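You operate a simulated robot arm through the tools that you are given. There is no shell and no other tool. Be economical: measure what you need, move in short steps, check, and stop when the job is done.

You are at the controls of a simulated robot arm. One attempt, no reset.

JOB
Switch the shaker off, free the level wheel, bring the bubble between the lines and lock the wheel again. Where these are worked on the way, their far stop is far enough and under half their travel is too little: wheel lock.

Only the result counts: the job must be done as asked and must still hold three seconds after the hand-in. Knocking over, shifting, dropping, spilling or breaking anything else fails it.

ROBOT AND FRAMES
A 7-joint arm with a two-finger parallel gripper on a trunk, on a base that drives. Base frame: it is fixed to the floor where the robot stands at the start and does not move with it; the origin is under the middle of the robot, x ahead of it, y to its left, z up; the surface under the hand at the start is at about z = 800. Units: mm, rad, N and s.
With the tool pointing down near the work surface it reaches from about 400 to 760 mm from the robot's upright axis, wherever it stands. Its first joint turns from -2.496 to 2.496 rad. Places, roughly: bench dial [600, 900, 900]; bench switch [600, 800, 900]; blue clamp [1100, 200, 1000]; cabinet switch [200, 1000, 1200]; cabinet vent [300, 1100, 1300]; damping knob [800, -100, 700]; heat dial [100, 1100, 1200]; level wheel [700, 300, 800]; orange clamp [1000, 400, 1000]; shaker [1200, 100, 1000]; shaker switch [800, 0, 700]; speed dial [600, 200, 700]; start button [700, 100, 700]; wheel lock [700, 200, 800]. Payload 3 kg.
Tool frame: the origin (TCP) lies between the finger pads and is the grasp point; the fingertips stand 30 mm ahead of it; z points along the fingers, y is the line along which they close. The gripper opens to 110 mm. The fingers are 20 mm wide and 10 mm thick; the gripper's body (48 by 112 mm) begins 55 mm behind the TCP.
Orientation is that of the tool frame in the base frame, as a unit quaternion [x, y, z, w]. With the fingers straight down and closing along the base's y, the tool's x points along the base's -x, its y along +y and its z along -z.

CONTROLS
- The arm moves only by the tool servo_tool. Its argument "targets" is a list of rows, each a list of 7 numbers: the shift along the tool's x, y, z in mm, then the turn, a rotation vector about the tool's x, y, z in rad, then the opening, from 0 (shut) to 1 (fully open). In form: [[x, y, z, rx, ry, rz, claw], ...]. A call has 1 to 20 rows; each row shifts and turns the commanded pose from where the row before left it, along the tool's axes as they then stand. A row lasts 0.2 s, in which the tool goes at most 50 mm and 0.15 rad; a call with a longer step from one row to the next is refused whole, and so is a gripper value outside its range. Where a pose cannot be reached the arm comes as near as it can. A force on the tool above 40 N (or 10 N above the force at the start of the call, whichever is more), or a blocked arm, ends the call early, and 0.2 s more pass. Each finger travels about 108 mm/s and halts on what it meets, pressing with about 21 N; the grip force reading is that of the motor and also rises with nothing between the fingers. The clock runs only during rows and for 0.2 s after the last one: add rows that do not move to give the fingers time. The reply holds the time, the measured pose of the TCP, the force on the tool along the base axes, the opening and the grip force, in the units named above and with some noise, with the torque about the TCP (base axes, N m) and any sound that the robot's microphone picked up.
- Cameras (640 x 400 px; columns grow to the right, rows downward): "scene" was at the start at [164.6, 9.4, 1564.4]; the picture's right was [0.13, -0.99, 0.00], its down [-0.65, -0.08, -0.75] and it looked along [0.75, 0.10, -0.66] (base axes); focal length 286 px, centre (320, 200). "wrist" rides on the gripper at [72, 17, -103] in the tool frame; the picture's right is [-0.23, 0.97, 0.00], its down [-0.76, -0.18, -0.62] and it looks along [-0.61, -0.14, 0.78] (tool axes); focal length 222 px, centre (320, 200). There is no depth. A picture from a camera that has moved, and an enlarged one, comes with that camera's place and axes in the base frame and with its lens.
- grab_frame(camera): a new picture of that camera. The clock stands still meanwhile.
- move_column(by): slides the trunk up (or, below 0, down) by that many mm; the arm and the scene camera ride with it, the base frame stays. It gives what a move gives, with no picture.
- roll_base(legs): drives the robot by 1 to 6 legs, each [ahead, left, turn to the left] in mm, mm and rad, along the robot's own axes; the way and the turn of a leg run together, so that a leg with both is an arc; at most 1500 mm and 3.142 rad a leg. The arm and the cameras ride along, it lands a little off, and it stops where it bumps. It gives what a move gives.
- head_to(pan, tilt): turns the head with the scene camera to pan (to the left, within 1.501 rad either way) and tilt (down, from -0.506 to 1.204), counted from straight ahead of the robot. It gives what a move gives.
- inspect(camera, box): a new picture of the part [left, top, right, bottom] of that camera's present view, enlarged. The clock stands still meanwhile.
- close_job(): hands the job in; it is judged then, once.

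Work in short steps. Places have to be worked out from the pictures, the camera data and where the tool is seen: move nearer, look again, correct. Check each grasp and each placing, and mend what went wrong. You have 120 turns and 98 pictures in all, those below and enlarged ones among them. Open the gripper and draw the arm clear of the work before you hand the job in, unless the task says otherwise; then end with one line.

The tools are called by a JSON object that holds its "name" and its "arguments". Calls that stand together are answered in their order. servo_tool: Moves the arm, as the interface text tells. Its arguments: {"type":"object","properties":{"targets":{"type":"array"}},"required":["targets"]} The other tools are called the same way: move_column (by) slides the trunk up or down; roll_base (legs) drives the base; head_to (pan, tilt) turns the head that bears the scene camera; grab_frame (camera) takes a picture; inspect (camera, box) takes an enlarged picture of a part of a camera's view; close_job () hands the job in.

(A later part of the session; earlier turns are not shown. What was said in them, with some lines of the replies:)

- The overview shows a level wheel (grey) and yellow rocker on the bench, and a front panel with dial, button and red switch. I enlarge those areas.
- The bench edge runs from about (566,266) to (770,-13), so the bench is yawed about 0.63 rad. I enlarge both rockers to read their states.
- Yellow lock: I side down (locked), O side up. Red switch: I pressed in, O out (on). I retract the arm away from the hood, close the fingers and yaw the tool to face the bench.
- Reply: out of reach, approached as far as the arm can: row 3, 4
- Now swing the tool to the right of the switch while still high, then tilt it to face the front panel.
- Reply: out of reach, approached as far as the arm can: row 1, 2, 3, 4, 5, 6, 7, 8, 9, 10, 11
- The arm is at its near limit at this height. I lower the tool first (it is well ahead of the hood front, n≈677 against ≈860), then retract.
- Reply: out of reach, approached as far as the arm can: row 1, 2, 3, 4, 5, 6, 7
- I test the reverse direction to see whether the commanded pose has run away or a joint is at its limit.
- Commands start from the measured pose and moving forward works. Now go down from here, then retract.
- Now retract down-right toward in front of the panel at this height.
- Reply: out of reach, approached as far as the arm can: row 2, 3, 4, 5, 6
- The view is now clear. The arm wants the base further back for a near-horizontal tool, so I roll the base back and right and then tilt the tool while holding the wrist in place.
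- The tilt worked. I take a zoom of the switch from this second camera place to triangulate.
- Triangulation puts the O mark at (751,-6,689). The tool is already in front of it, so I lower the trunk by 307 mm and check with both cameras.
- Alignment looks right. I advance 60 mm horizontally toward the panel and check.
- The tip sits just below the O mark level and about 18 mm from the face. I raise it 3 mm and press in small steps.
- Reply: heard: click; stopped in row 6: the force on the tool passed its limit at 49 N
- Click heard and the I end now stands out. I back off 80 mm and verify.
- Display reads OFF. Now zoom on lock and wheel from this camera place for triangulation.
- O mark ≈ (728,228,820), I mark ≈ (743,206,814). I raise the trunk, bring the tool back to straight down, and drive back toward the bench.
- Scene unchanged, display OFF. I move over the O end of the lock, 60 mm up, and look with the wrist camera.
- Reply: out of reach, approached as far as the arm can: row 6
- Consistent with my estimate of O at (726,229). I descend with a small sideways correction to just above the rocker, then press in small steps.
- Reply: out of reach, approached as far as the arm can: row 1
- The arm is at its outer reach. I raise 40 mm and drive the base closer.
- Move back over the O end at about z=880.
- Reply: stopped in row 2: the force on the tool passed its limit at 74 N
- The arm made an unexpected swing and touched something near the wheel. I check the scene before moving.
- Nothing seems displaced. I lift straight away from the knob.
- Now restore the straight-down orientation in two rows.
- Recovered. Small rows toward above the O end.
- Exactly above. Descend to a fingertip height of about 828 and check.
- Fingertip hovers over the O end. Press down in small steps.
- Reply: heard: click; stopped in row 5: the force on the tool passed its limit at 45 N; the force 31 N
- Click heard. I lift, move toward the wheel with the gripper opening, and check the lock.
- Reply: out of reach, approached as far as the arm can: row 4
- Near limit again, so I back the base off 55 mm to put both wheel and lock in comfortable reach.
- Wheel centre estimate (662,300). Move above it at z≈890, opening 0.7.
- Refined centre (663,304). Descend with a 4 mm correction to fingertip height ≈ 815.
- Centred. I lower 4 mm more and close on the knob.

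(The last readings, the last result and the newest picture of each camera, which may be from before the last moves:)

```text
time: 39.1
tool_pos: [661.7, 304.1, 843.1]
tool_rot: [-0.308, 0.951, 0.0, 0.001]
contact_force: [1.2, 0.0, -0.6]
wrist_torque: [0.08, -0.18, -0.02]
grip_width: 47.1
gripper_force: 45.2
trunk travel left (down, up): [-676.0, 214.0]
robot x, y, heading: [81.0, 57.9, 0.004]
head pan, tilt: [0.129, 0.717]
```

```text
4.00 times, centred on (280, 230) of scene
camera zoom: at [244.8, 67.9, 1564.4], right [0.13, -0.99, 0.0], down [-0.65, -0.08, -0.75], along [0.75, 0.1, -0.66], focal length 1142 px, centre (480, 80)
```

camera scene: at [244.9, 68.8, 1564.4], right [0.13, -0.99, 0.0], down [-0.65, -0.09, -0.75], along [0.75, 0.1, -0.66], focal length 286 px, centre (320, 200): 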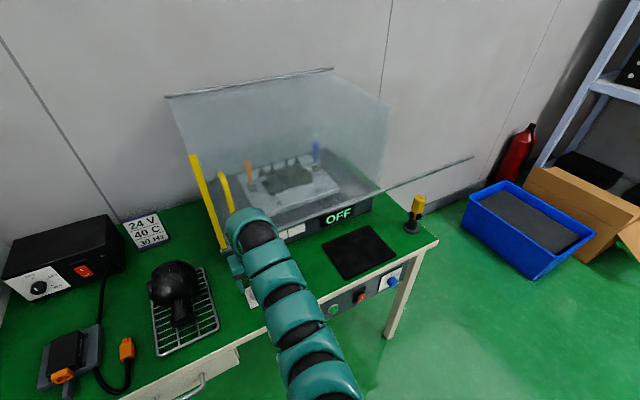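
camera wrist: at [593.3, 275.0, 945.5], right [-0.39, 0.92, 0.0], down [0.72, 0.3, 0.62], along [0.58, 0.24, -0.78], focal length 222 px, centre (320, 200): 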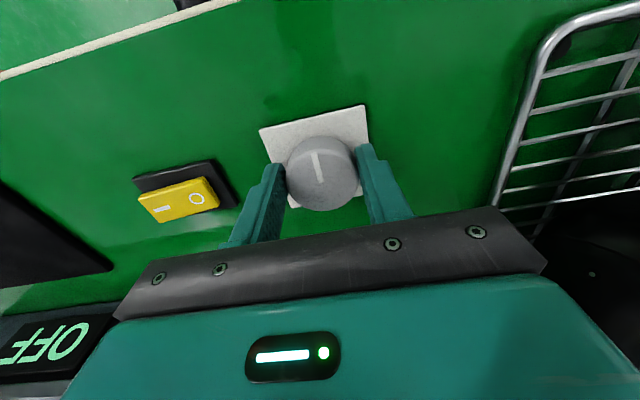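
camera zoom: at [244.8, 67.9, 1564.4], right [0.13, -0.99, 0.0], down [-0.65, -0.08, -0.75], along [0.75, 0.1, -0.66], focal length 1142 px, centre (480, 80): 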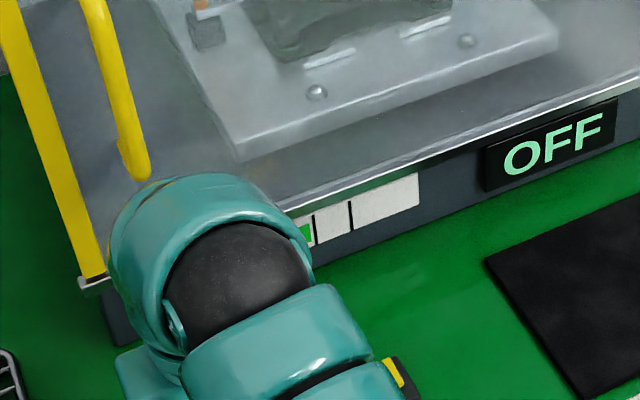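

Gripped (47 mm). The bubble's edge is visible beside the arm. I test-turn by +0.3 rad about the tool axis (clockwise from above).

{"name": "servo_tool", "arguments": {"targets": [[0, 0, 0, 0, 0, 0.1, 0.35], [0, 0, 0, 0, 0, 0.1, 0.35], [0, 0, 0, 0, 0, 0.1, 0.35]]}}

{"name": "inspect", "arguments": {"camera": "scene", "box": [240, 210, 320, 260]}}

{"name": "grab_frame", "arguments": {"camera": "wrist"}}

```text
time: 39.9
tool_pos: [661.2, 306.5, 842.3]
tool_rot: [-0.162, 0.987, 0.0, 0.0]
contact_force: [-7.6, 0.7, -6.0]
wrist_torque: [0.45, -0.21, 0.01]
grip_width: 47.2
gripper_force: 45.1
trunk travel left (down, up): [-676.0, 214.0]
robot x, y, heading: [76.3, 59.9, 0.004]
head pan, tilt: [0.129, 0.717]
```

```text
8.00 times, centred on (280, 235) of scene
camera zoom: at [244.1, 68.4, 1564.4], right [0.13, -0.99, 0.0], down [-0.65, -0.09, -0.75], along [0.75, 0.1, -0.66], focal length 2284 px, centre (640, -80)
```

zoom: 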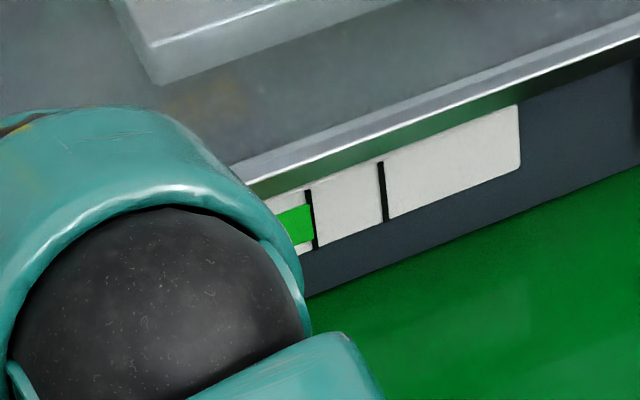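

```text
61 pictures are left
camera wrist: at [587.4, 298.2, 945.8], right [-0.1, 1.0, 0.0], down [0.78, 0.08, 0.62], along [0.62, 0.06, -0.78], focal length 222 px, centre (320, 200)
```

wrist: 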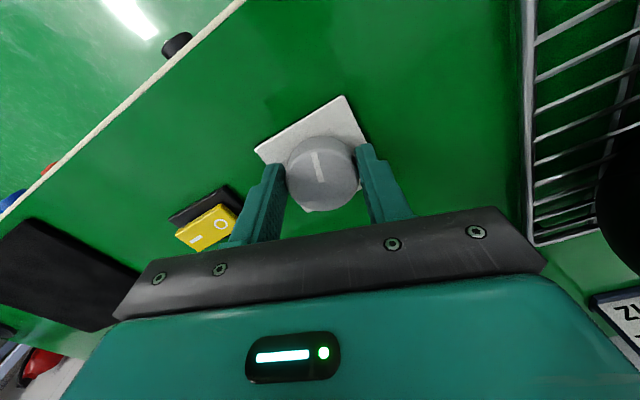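

The bubble moved right toward the lines. I continue clockwise by 0.6 rad.

{"name": "servo_tool", "arguments": {"targets": [[0, 0, 0, 0, 0, 0.1, 0.35], [0, 0, 0, 0, 0, 0.1, 0.35], [0, 0, 0, 0, 0, 0.1, 0.35], [0, 0, 0, 0, 0, 0.1, 0.35], [0, 0, 0, 0, 0, 0.1, 0.35], [0, 0, 0, 0, 0, 0.1, 0.35]]}}

{"name": "inspect", "arguments": {"camera": "scene", "box": [240, 210, 320, 260]}}

```text
time: 41.3
tool_pos: [661.1, 308.6, 842.9]
tool_rot: [0.136, 0.991, 0.002, 0.001]
contact_force: [-11.0, 22.8, -2.6]
wrist_torque: [0.41, 0.04, 0.13]
grip_width: 46.8
gripper_force: 44.9
trunk travel left (down, up): [-676.0, 214.0]
robot x, y, heading: [81.3, 62.4, -0.0]
head pan, tilt: [0.129, 0.717]
```

```text
8.00 times, centred on (280, 235) of scene
camera zoom: at [243.8, 71.0, 1564.5], right [0.13, -0.99, 0.0], down [-0.65, -0.09, -0.75], along [0.75, 0.1, -0.66], focal length 2284 px, centre (640, -80)
```

zoom: 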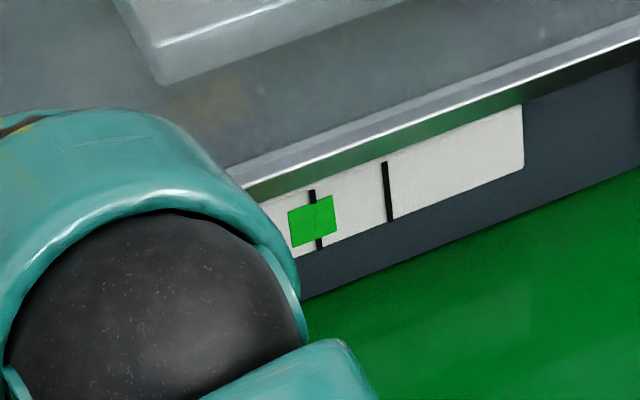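

The bubble moves about 37 px/rad; it needs about 1.05 rad more. I relieve the side force with a 2 mm shift and keep turning.

{"name": "servo_tool", "arguments": {"targets": [[0, 2, 0, 0, 0, 0.1, 0.35], [0, 0, 0, 0, 0, 0.1, 0.35], [0, 0, 0, 0, 0, 0.1, 0.35], [0, 0, 0, 0, 0, 0.1, 0.35], [0, 0, 0, 0, 0, 0.1, 0.35], [0, 0, 0, 0, 0, 0.1, 0.35]]}}

{"name": "inspect", "arguments": {"camera": "scene", "box": [240, 210, 320, 260]}}

```text
time: 42.7
tool_pos: [663.3, 310.6, 843.4]
tool_rot: [0.424, 0.906, 0.002, 0.001]
contact_force: [5.4, 38.4, 2.7]
wrist_torque: [0.57, -0.6, 0.22]
grip_width: 47.3
gripper_force: 45.2
trunk travel left (down, up): [-676.0, 214.0]
robot x, y, heading: [81.6, 62.0, -0.008]
head pan, tilt: [0.129, 0.717]
```

```text
8.00 times, centred on (280, 235) of scene
camera zoom: at [244.9, 72.8, 1564.4], right [0.13, -0.99, 0.0], down [-0.65, -0.09, -0.75], along [0.75, 0.1, -0.66], focal length 2284 px, centre (640, -80)
```

zoom: 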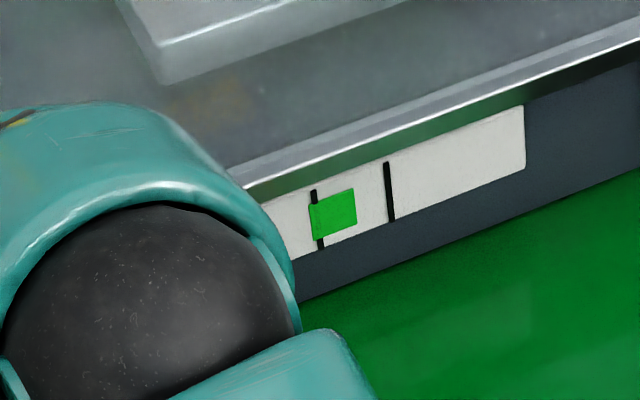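

Needs about 0.55 rad more; the side force is 38 N, so I open, let the arm relax, and check where the wheel sits before regripping.

{"name": "servo_tool", "arguments": {"targets": [[0, 0, 0, 0, 0, 0, 0.5], [0, 0, 0, 0, 0, 0, 0.7], [0, 0, 0, 0, 0, 0, 0.7]]}}

{"name": "grab_frame", "arguments": {"camera": "wrist"}}

{"name": "inspect", "arguments": {"camera": "scene", "box": [240, 210, 320, 260]}}

```text
time: 43.5
tool_pos: [662.8, 306.4, 841.9]
tool_rot: [0.423, 0.906, 0.0, 0.0]
contact_force: [-0.7, -0.7, 1.2]
wrist_torque: [-0.01, 0.02, -0.02]
grip_width: 76.9
gripper_force: 0.0
trunk travel left (down, up): [-676.0, 214.0]
robot x, y, heading: [78.9, 58.6, -0.006]
head pan, tilt: [0.129, 0.717]
```

```text
58 pictures are left
camera wrist: at [629.3, 372.9, 945.1], right [0.89, 0.45, 0.0], down [0.35, -0.7, 0.62], along [0.28, -0.56, -0.78], focal length 222 px, centre (320, 200)
```

wrist: 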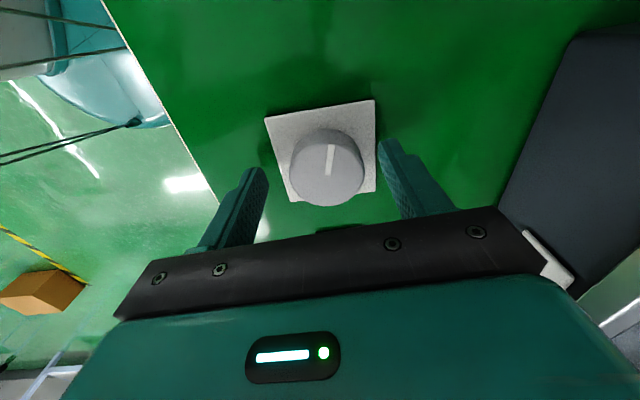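

```text
8.00 times, centred on (280, 235) of scene
camera zoom: at [244.4, 68.2, 1564.5], right [0.13, -0.99, 0.0], down [-0.65, -0.08, -0.75], along [0.75, 0.1, -0.66], focal length 2284 px, centre (640, -80)
```

zoom: 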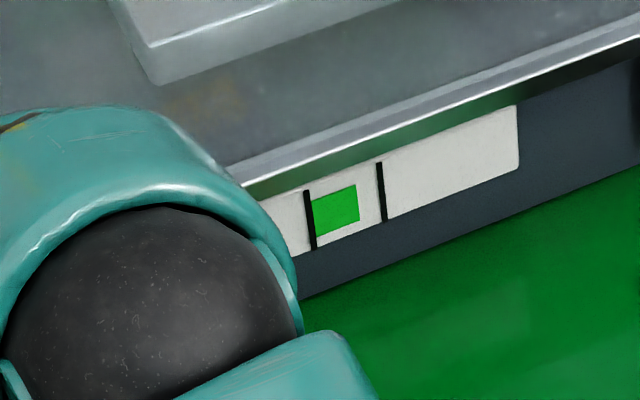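

After release the bubble is just inside the left line; it needs roughly 0.27 rad more. Two-view triangulation puts the wheel centre nearer (668,307), so I recentre, regrip and turn.

{"name": "servo_tool", "arguments": {"targets": [[-3.5, 4.9, 0, 0, 0, 0, 0.7], [0, 0, 0, 0, 0, 0, 0.55], [0, 0, 0, 0, 0, 0, 0.4], [0, 0, 0, 0, 0, 0, 0.37], [0, 0, 0, 0, 0, 0, 0.37]]}}

{"name": "servo_tool", "arguments": {"targets": [[0, 0, 0, 0, 0, 0.08, 0.37], [0, 0, 0, 0, 0, 0.08, 0.37], [0, 0, 0, 0, 0, 0.08, 0.37]]}}

{"name": "inspect", "arguments": {"camera": "scene", "box": [240, 210, 320, 260]}}

```text
time: 44.7
tool_pos: [668.3, 307.4, 841.3]
tool_rot: [0.424, 0.906, 0.0, 0.0]
contact_force: [-6.1, -4.5, -2.3]
wrist_torque: [-0.25, 0.31, 0.04]
grip_width: 46.8
gripper_force: 45.0
trunk travel left (down, up): [-676.0, 214.0]
robot x, y, heading: [77.2, 59.5, -0.002]
head pan, tilt: [0.129, 0.717]
```

```text
time: 45.5
tool_pos: [668.2, 305.7, 843.7]
tool_rot: [0.529, 0.849, -0.001, 0.0]
contact_force: [-15.3, -6.3, -2.0]
wrist_torque: [-0.85, 0.44, 0.03]
grip_width: 47.2
gripper_force: 44.8
trunk travel left (down, up): [-676.0, 214.0]
robot x, y, heading: [77.9, 56.1, -0.001]
head pan, tilt: [0.129, 0.717]
```

```text
8.00 times, centred on (280, 235) of scene
camera zoom: at [243.1, 67.5, 1564.6], right [0.13, -0.99, 0.0], down [-0.65, -0.08, -0.75], along [0.75, 0.1, -0.66], focal length 2284 px, centre (640, -80)
```

zoom: 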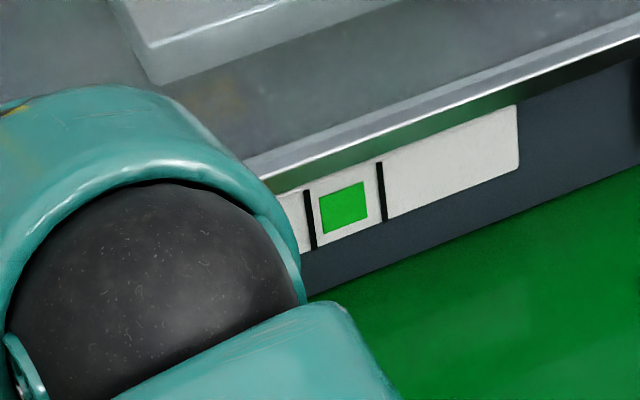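

Bubble is centred between the lines. Open the fingers, lift clear and verify.

{"name": "servo_tool", "arguments": {"targets": [[0, 0, 0, 0, 0, 0, 0.45], [0, 0, 0, 0, 0, 0, 0.7], [0, 0, 0, 0, 0, 0, 0.7], [0, 0, -30, 0, 0, 0, 0.7], [0, 0, -35, 0, 0, 0, 0.7]]}}

{"name": "inspect", "arguments": {"camera": "scene", "box": [240, 210, 320, 260]}}

```text
time: 46.7
tool_pos: [669.3, 306.9, 907.7]
tool_rot: [0.529, 0.849, 0.001, 0.001]
contact_force: [-0.5, -0.1, -0.7]
wrist_torque: [0.04, -0.02, -0.01]
grip_width: 77.2
gripper_force: 0.1
trunk travel left (down, up): [-676.0, 214.0]
robot x, y, heading: [78.8, 54.7, -0.005]
head pan, tilt: [0.129, 0.717]
```

```text
8.00 times, centred on (280, 235) of scene
camera zoom: at [244.7, 67.9, 1564.4], right [0.13, -0.99, 0.0], down [-0.65, -0.09, -0.75], along [0.75, 0.1, -0.66], focal length 2284 px, centre (640, -80)
```

zoom: 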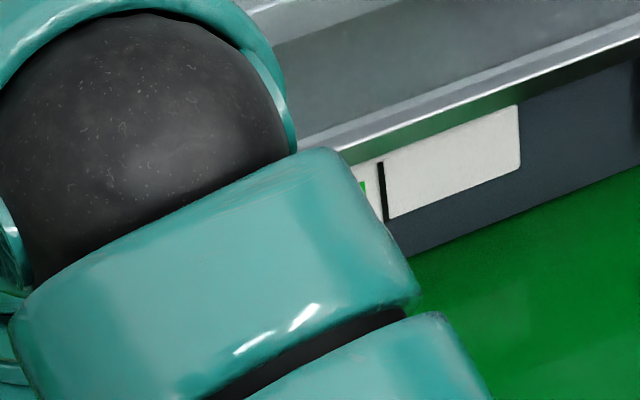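

The visible right edge of the bubble is well inside the right line. Now turn the tool back and shut the fingers for the lock.

{"name": "servo_tool", "arguments": {"targets": [[0, 0, 0, 0, 0, -0.145, 0.3], [0, 0, 0, 0, 0, -0.145, 0], [0, 0, 0, 0, 0, -0.145, 0], [0, 0, 0, 0, 0, -0.145, 0], [0, 0, 0, 0, 0, -0.145, 0], [0, 0, 0, 0, 0, -0.145, 0], [0, 0, 0, 0, 0, -0.145, 0], [0, 0, 0, 0, 0, -0.145, 0], [0, 0, 0, 0, 0, -0.145, 0], [0, 0, 0, 0, 0, -0.145, 0], [0, 0, 0, 0, 0, -0.145, 0], [0, 0, 0, 0, 0, -0.145, 0]]}}

```text
time: 49.3
tool_pos: [669.9, 308.6, 907.1]
tool_rot: [-0.309, 0.951, 0.0, 0.001]
contact_force: [0.3, -0.3, 0.2]
wrist_torque: [0.0, 0.03, 0.0]
grip_width: 0.0
gripper_force: 20.4
trunk travel left (down, up): [-676.0, 214.0]
robot x, y, heading: [77.9, 57.6, -0.0]
head pan, tilt: [0.129, 0.717]
```

Move over the I end of the lock.

{"name": "servo_tool", "arguments": {"targets": [[0.6, -32.5, 0, 0, 0, 0, 0], [0.6, -32.5, 0, 0, 0, 0, 0], [0.6, -32.5, 0, 0, 0, 0, 0], [0.6, -32.5, 0, 0, 0, 0, 0], [0, 0, 20, 0, 0, 0, 0], [0, 0, 20, 0, 0, 0, 0]]}}

{"name": "grab_frame", "arguments": {"camera": "wrist"}}

{"name": "inspect", "arguments": {"camera": "scene", "box": [220, 200, 316, 260]}}

```text
time: 50.7
tool_pos: [743.4, 203.2, 866.5]
tool_rot: [-0.309, 0.951, 0.0, 0.001]
contact_force: [0.7, 0.1, -0.8]
wrist_torque: [-0.06, 0.01, 0.01]
grip_width: 0.0
gripper_force: 21.6
trunk travel left (down, up): [-676.0, 214.0]
robot x, y, heading: [77.4, 60.2, 0.0]
head pan, tilt: [0.129, 0.717]
```

```text
54 pictures are left
camera wrist: at [674.8, 174.4, 970.0], right [-0.39, 0.92, 0.0], down [0.72, 0.3, 0.62], along [0.58, 0.24, -0.78], focal length 222 px, centre (320, 200)
```

wrist: 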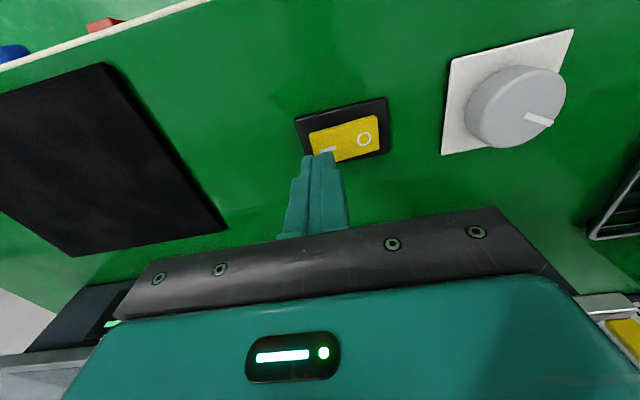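

```text
6.67 times, centred on (268, 230) of scene
camera zoom: at [245.0, 67.8, 1564.4], right [0.13, -0.99, 0.0], down [-0.65, -0.08, -0.75], along [0.75, 0.1, -0.66], focal length 1904 px, centre (667, 0)
```

zoom: 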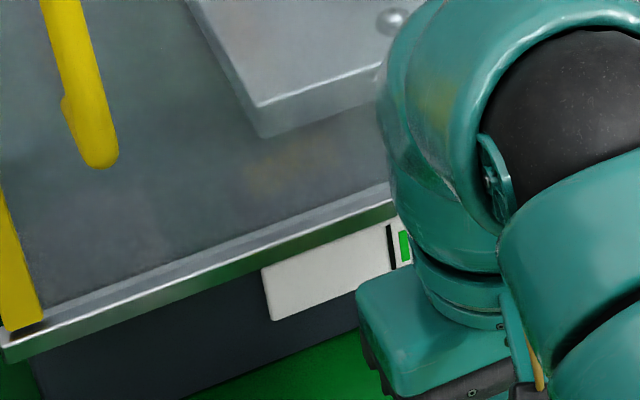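

Fingertip is right over the I end. Press down in small steps.

{"name": "servo_tool", "arguments": {"targets": [[0, 0, 10, 0, 0, 0, 0], [0, 0, 4, 0, 0, 0, 0], [0, 0, 4, 0, 0, 0, 0], [0, 0, 4, 0, 0, 0, 0], [0, 0, 4, 0, 0, 0, 0], [0, 0, 4, 0, 0, 0, 0]]}}

{"name": "grab_frame", "arguments": {"camera": "wrist"}}

```text
time: 52.1
tool_pos: [742.1, 200.7, 844.8]
tool_rot: [-0.309, 0.951, 0.001, 0.006]
contact_force: [-10.8, -6.1, 26.1]
wrist_torque: [-0.04, 0.57, 0.13]
grip_width: 0.1
gripper_force: 21.4
trunk travel left (down, up): [-676.0, 214.0]
robot x, y, heading: [80.2, 56.5, -0.002]
head pan, tilt: [0.129, 0.717]
heard: click
stopped in row 6: the force on the tool passed its limit at 46 N (the readings are from after the stop); the commanded pose is now the measured one
```

```text
52 pictures are left
camera wrist: at [673.1, 170.9, 948.1], right [-0.39, 0.92, 0.0], down [0.71, 0.3, 0.63], along [0.58, 0.25, -0.77], focal length 222 px, centre (320, 200)
```

wrist: 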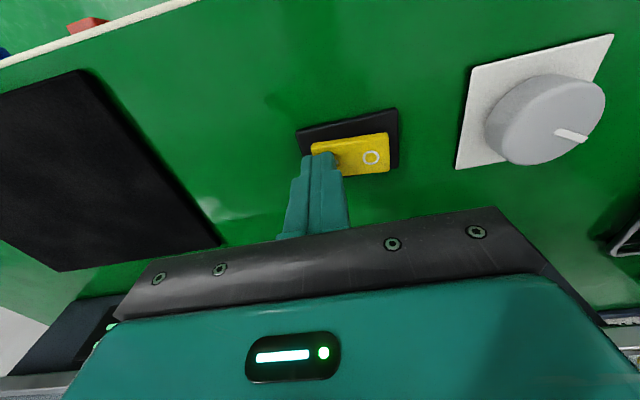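

Click heard. Lift, then move the arm back to the right of the lock, opening the gripper, and check everything.

{"name": "servo_tool", "arguments": {"targets": [[0, 0, -30, 0, 0, 0, 0], [0, 0, -30, 0, 0, 0, 0], [5, -40, 0, 0, 0, 0, 0.5], [5, -40, 0, 0, 0, 0, 0.8], [5, -40, 0, 0, 0, 0, 0.8], [5, -40, 0, 0, 0, 0, 0.8]]}}

{"name": "roll_base", "arguments": {"legs": [[-150, -100, 0]]}}

{"name": "grab_frame", "arguments": {"camera": "scene"}}

{"name": "inspect", "arguments": {"camera": "scene", "box": [200, 160, 328, 240]}}

```text
time: 53.5
tool_pos: [825.4, 58.5, 905.2]
tool_rot: [-0.308, 0.952, 0.001, 0.004]
contact_force: [-0.1, -0.2, -0.1]
wrist_torque: [0.01, 0.01, -0.01]
grip_width: 87.9
gripper_force: 0.0
trunk travel left (down, up): [-676.0, 214.0]
robot x, y, heading: [81.0, 54.7, -0.0]
head pan, tilt: [0.129, 0.717]
```

```text
time: 55.0
tool_pos: [666.9, -43.9, 904.4]
tool_rot: [-0.307, 0.952, 0.0, 0.005]
contact_force: [0.2, -1.3, -0.2]
wrist_torque: [-0.02, -0.06, -0.01]
grip_width: 87.9
gripper_force: 0.2
trunk travel left (down, up): [-676.0, 214.0]
robot x, y, heading: [-79.5, -42.3, -0.001]
head pan, tilt: [0.129, 0.717]
```

```text
51 pictures are left
camera scene: at [87.0, -34.6, 1564.6], right [0.13, -0.99, 0.0], down [-0.65, -0.08, -0.75], along [0.75, 0.1, -0.66], focal length 286 px, centre (320, 200)
```

scene: 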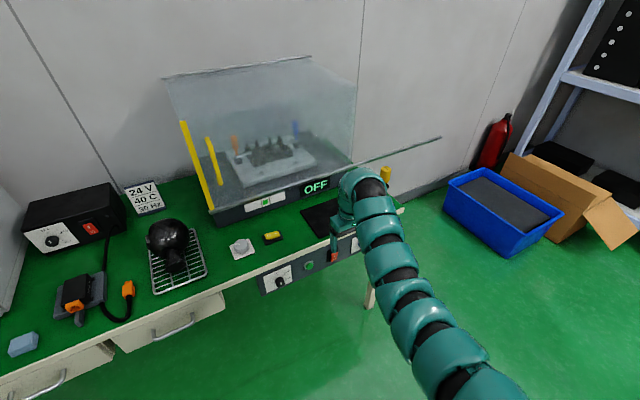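

```text
5.00 times, centred on (264, 200) of scene
camera zoom: at [87.0, -34.6, 1564.6], right [0.13, -0.99, 0.0], down [-0.65, -0.08, -0.75], along [0.75, 0.1, -0.66], focal length 1428 px, centre (600, 200)
```

zoom: 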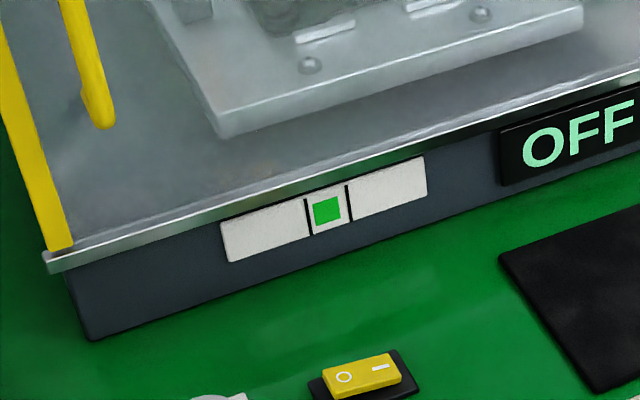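

Bubble centred between the lines, display OFF, lock looks pressed to I. One last closer check of the lock and the red switch.

{"name": "inspect", "arguments": {"camera": "scene", "box": [256, 227, 288, 247]}}

{"name": "inspect", "arguments": {"camera": "scene", "box": [256, 230, 368, 300]}}

```text
16.00 times, centred on (272, 237) of scene
camera zoom: at [87.0, -34.6, 1564.6], right [0.13, -0.99, 0.0], down [-0.65, -0.08, -0.75], along [0.75, 0.1, -0.66], focal length 4569 px, centre (1088, -392)
```

zoom: 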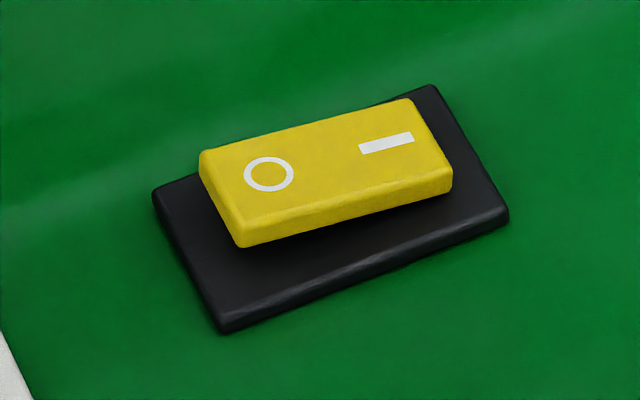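

```text
5.71 times, centred on (312, 265) of scene
camera zoom: at [87.0, -34.6, 1564.6], right [0.13, -0.99, 0.0], down [-0.65, -0.08, -0.75], along [0.75, 0.1, -0.66], focal length 1632 px, centre (366, -171)
```

zoom: 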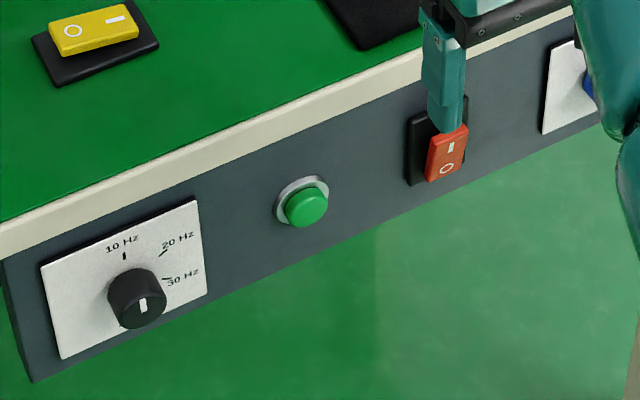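

Everything is in the required state: the lock is back at I, the switch is at O, the bubble is centred, the gripper is open and the arm is clear. I hand in.

{"name": "close_job", "arguments": {}}

```text
The job is handed in.
```

The shaker is off, the bubble sits between the lines, the wheel is locked again, and the job is handed in; during one arm move the fingers hit something beside the level wheel at 74 N, and I saw nothing moved or broken afterwards.
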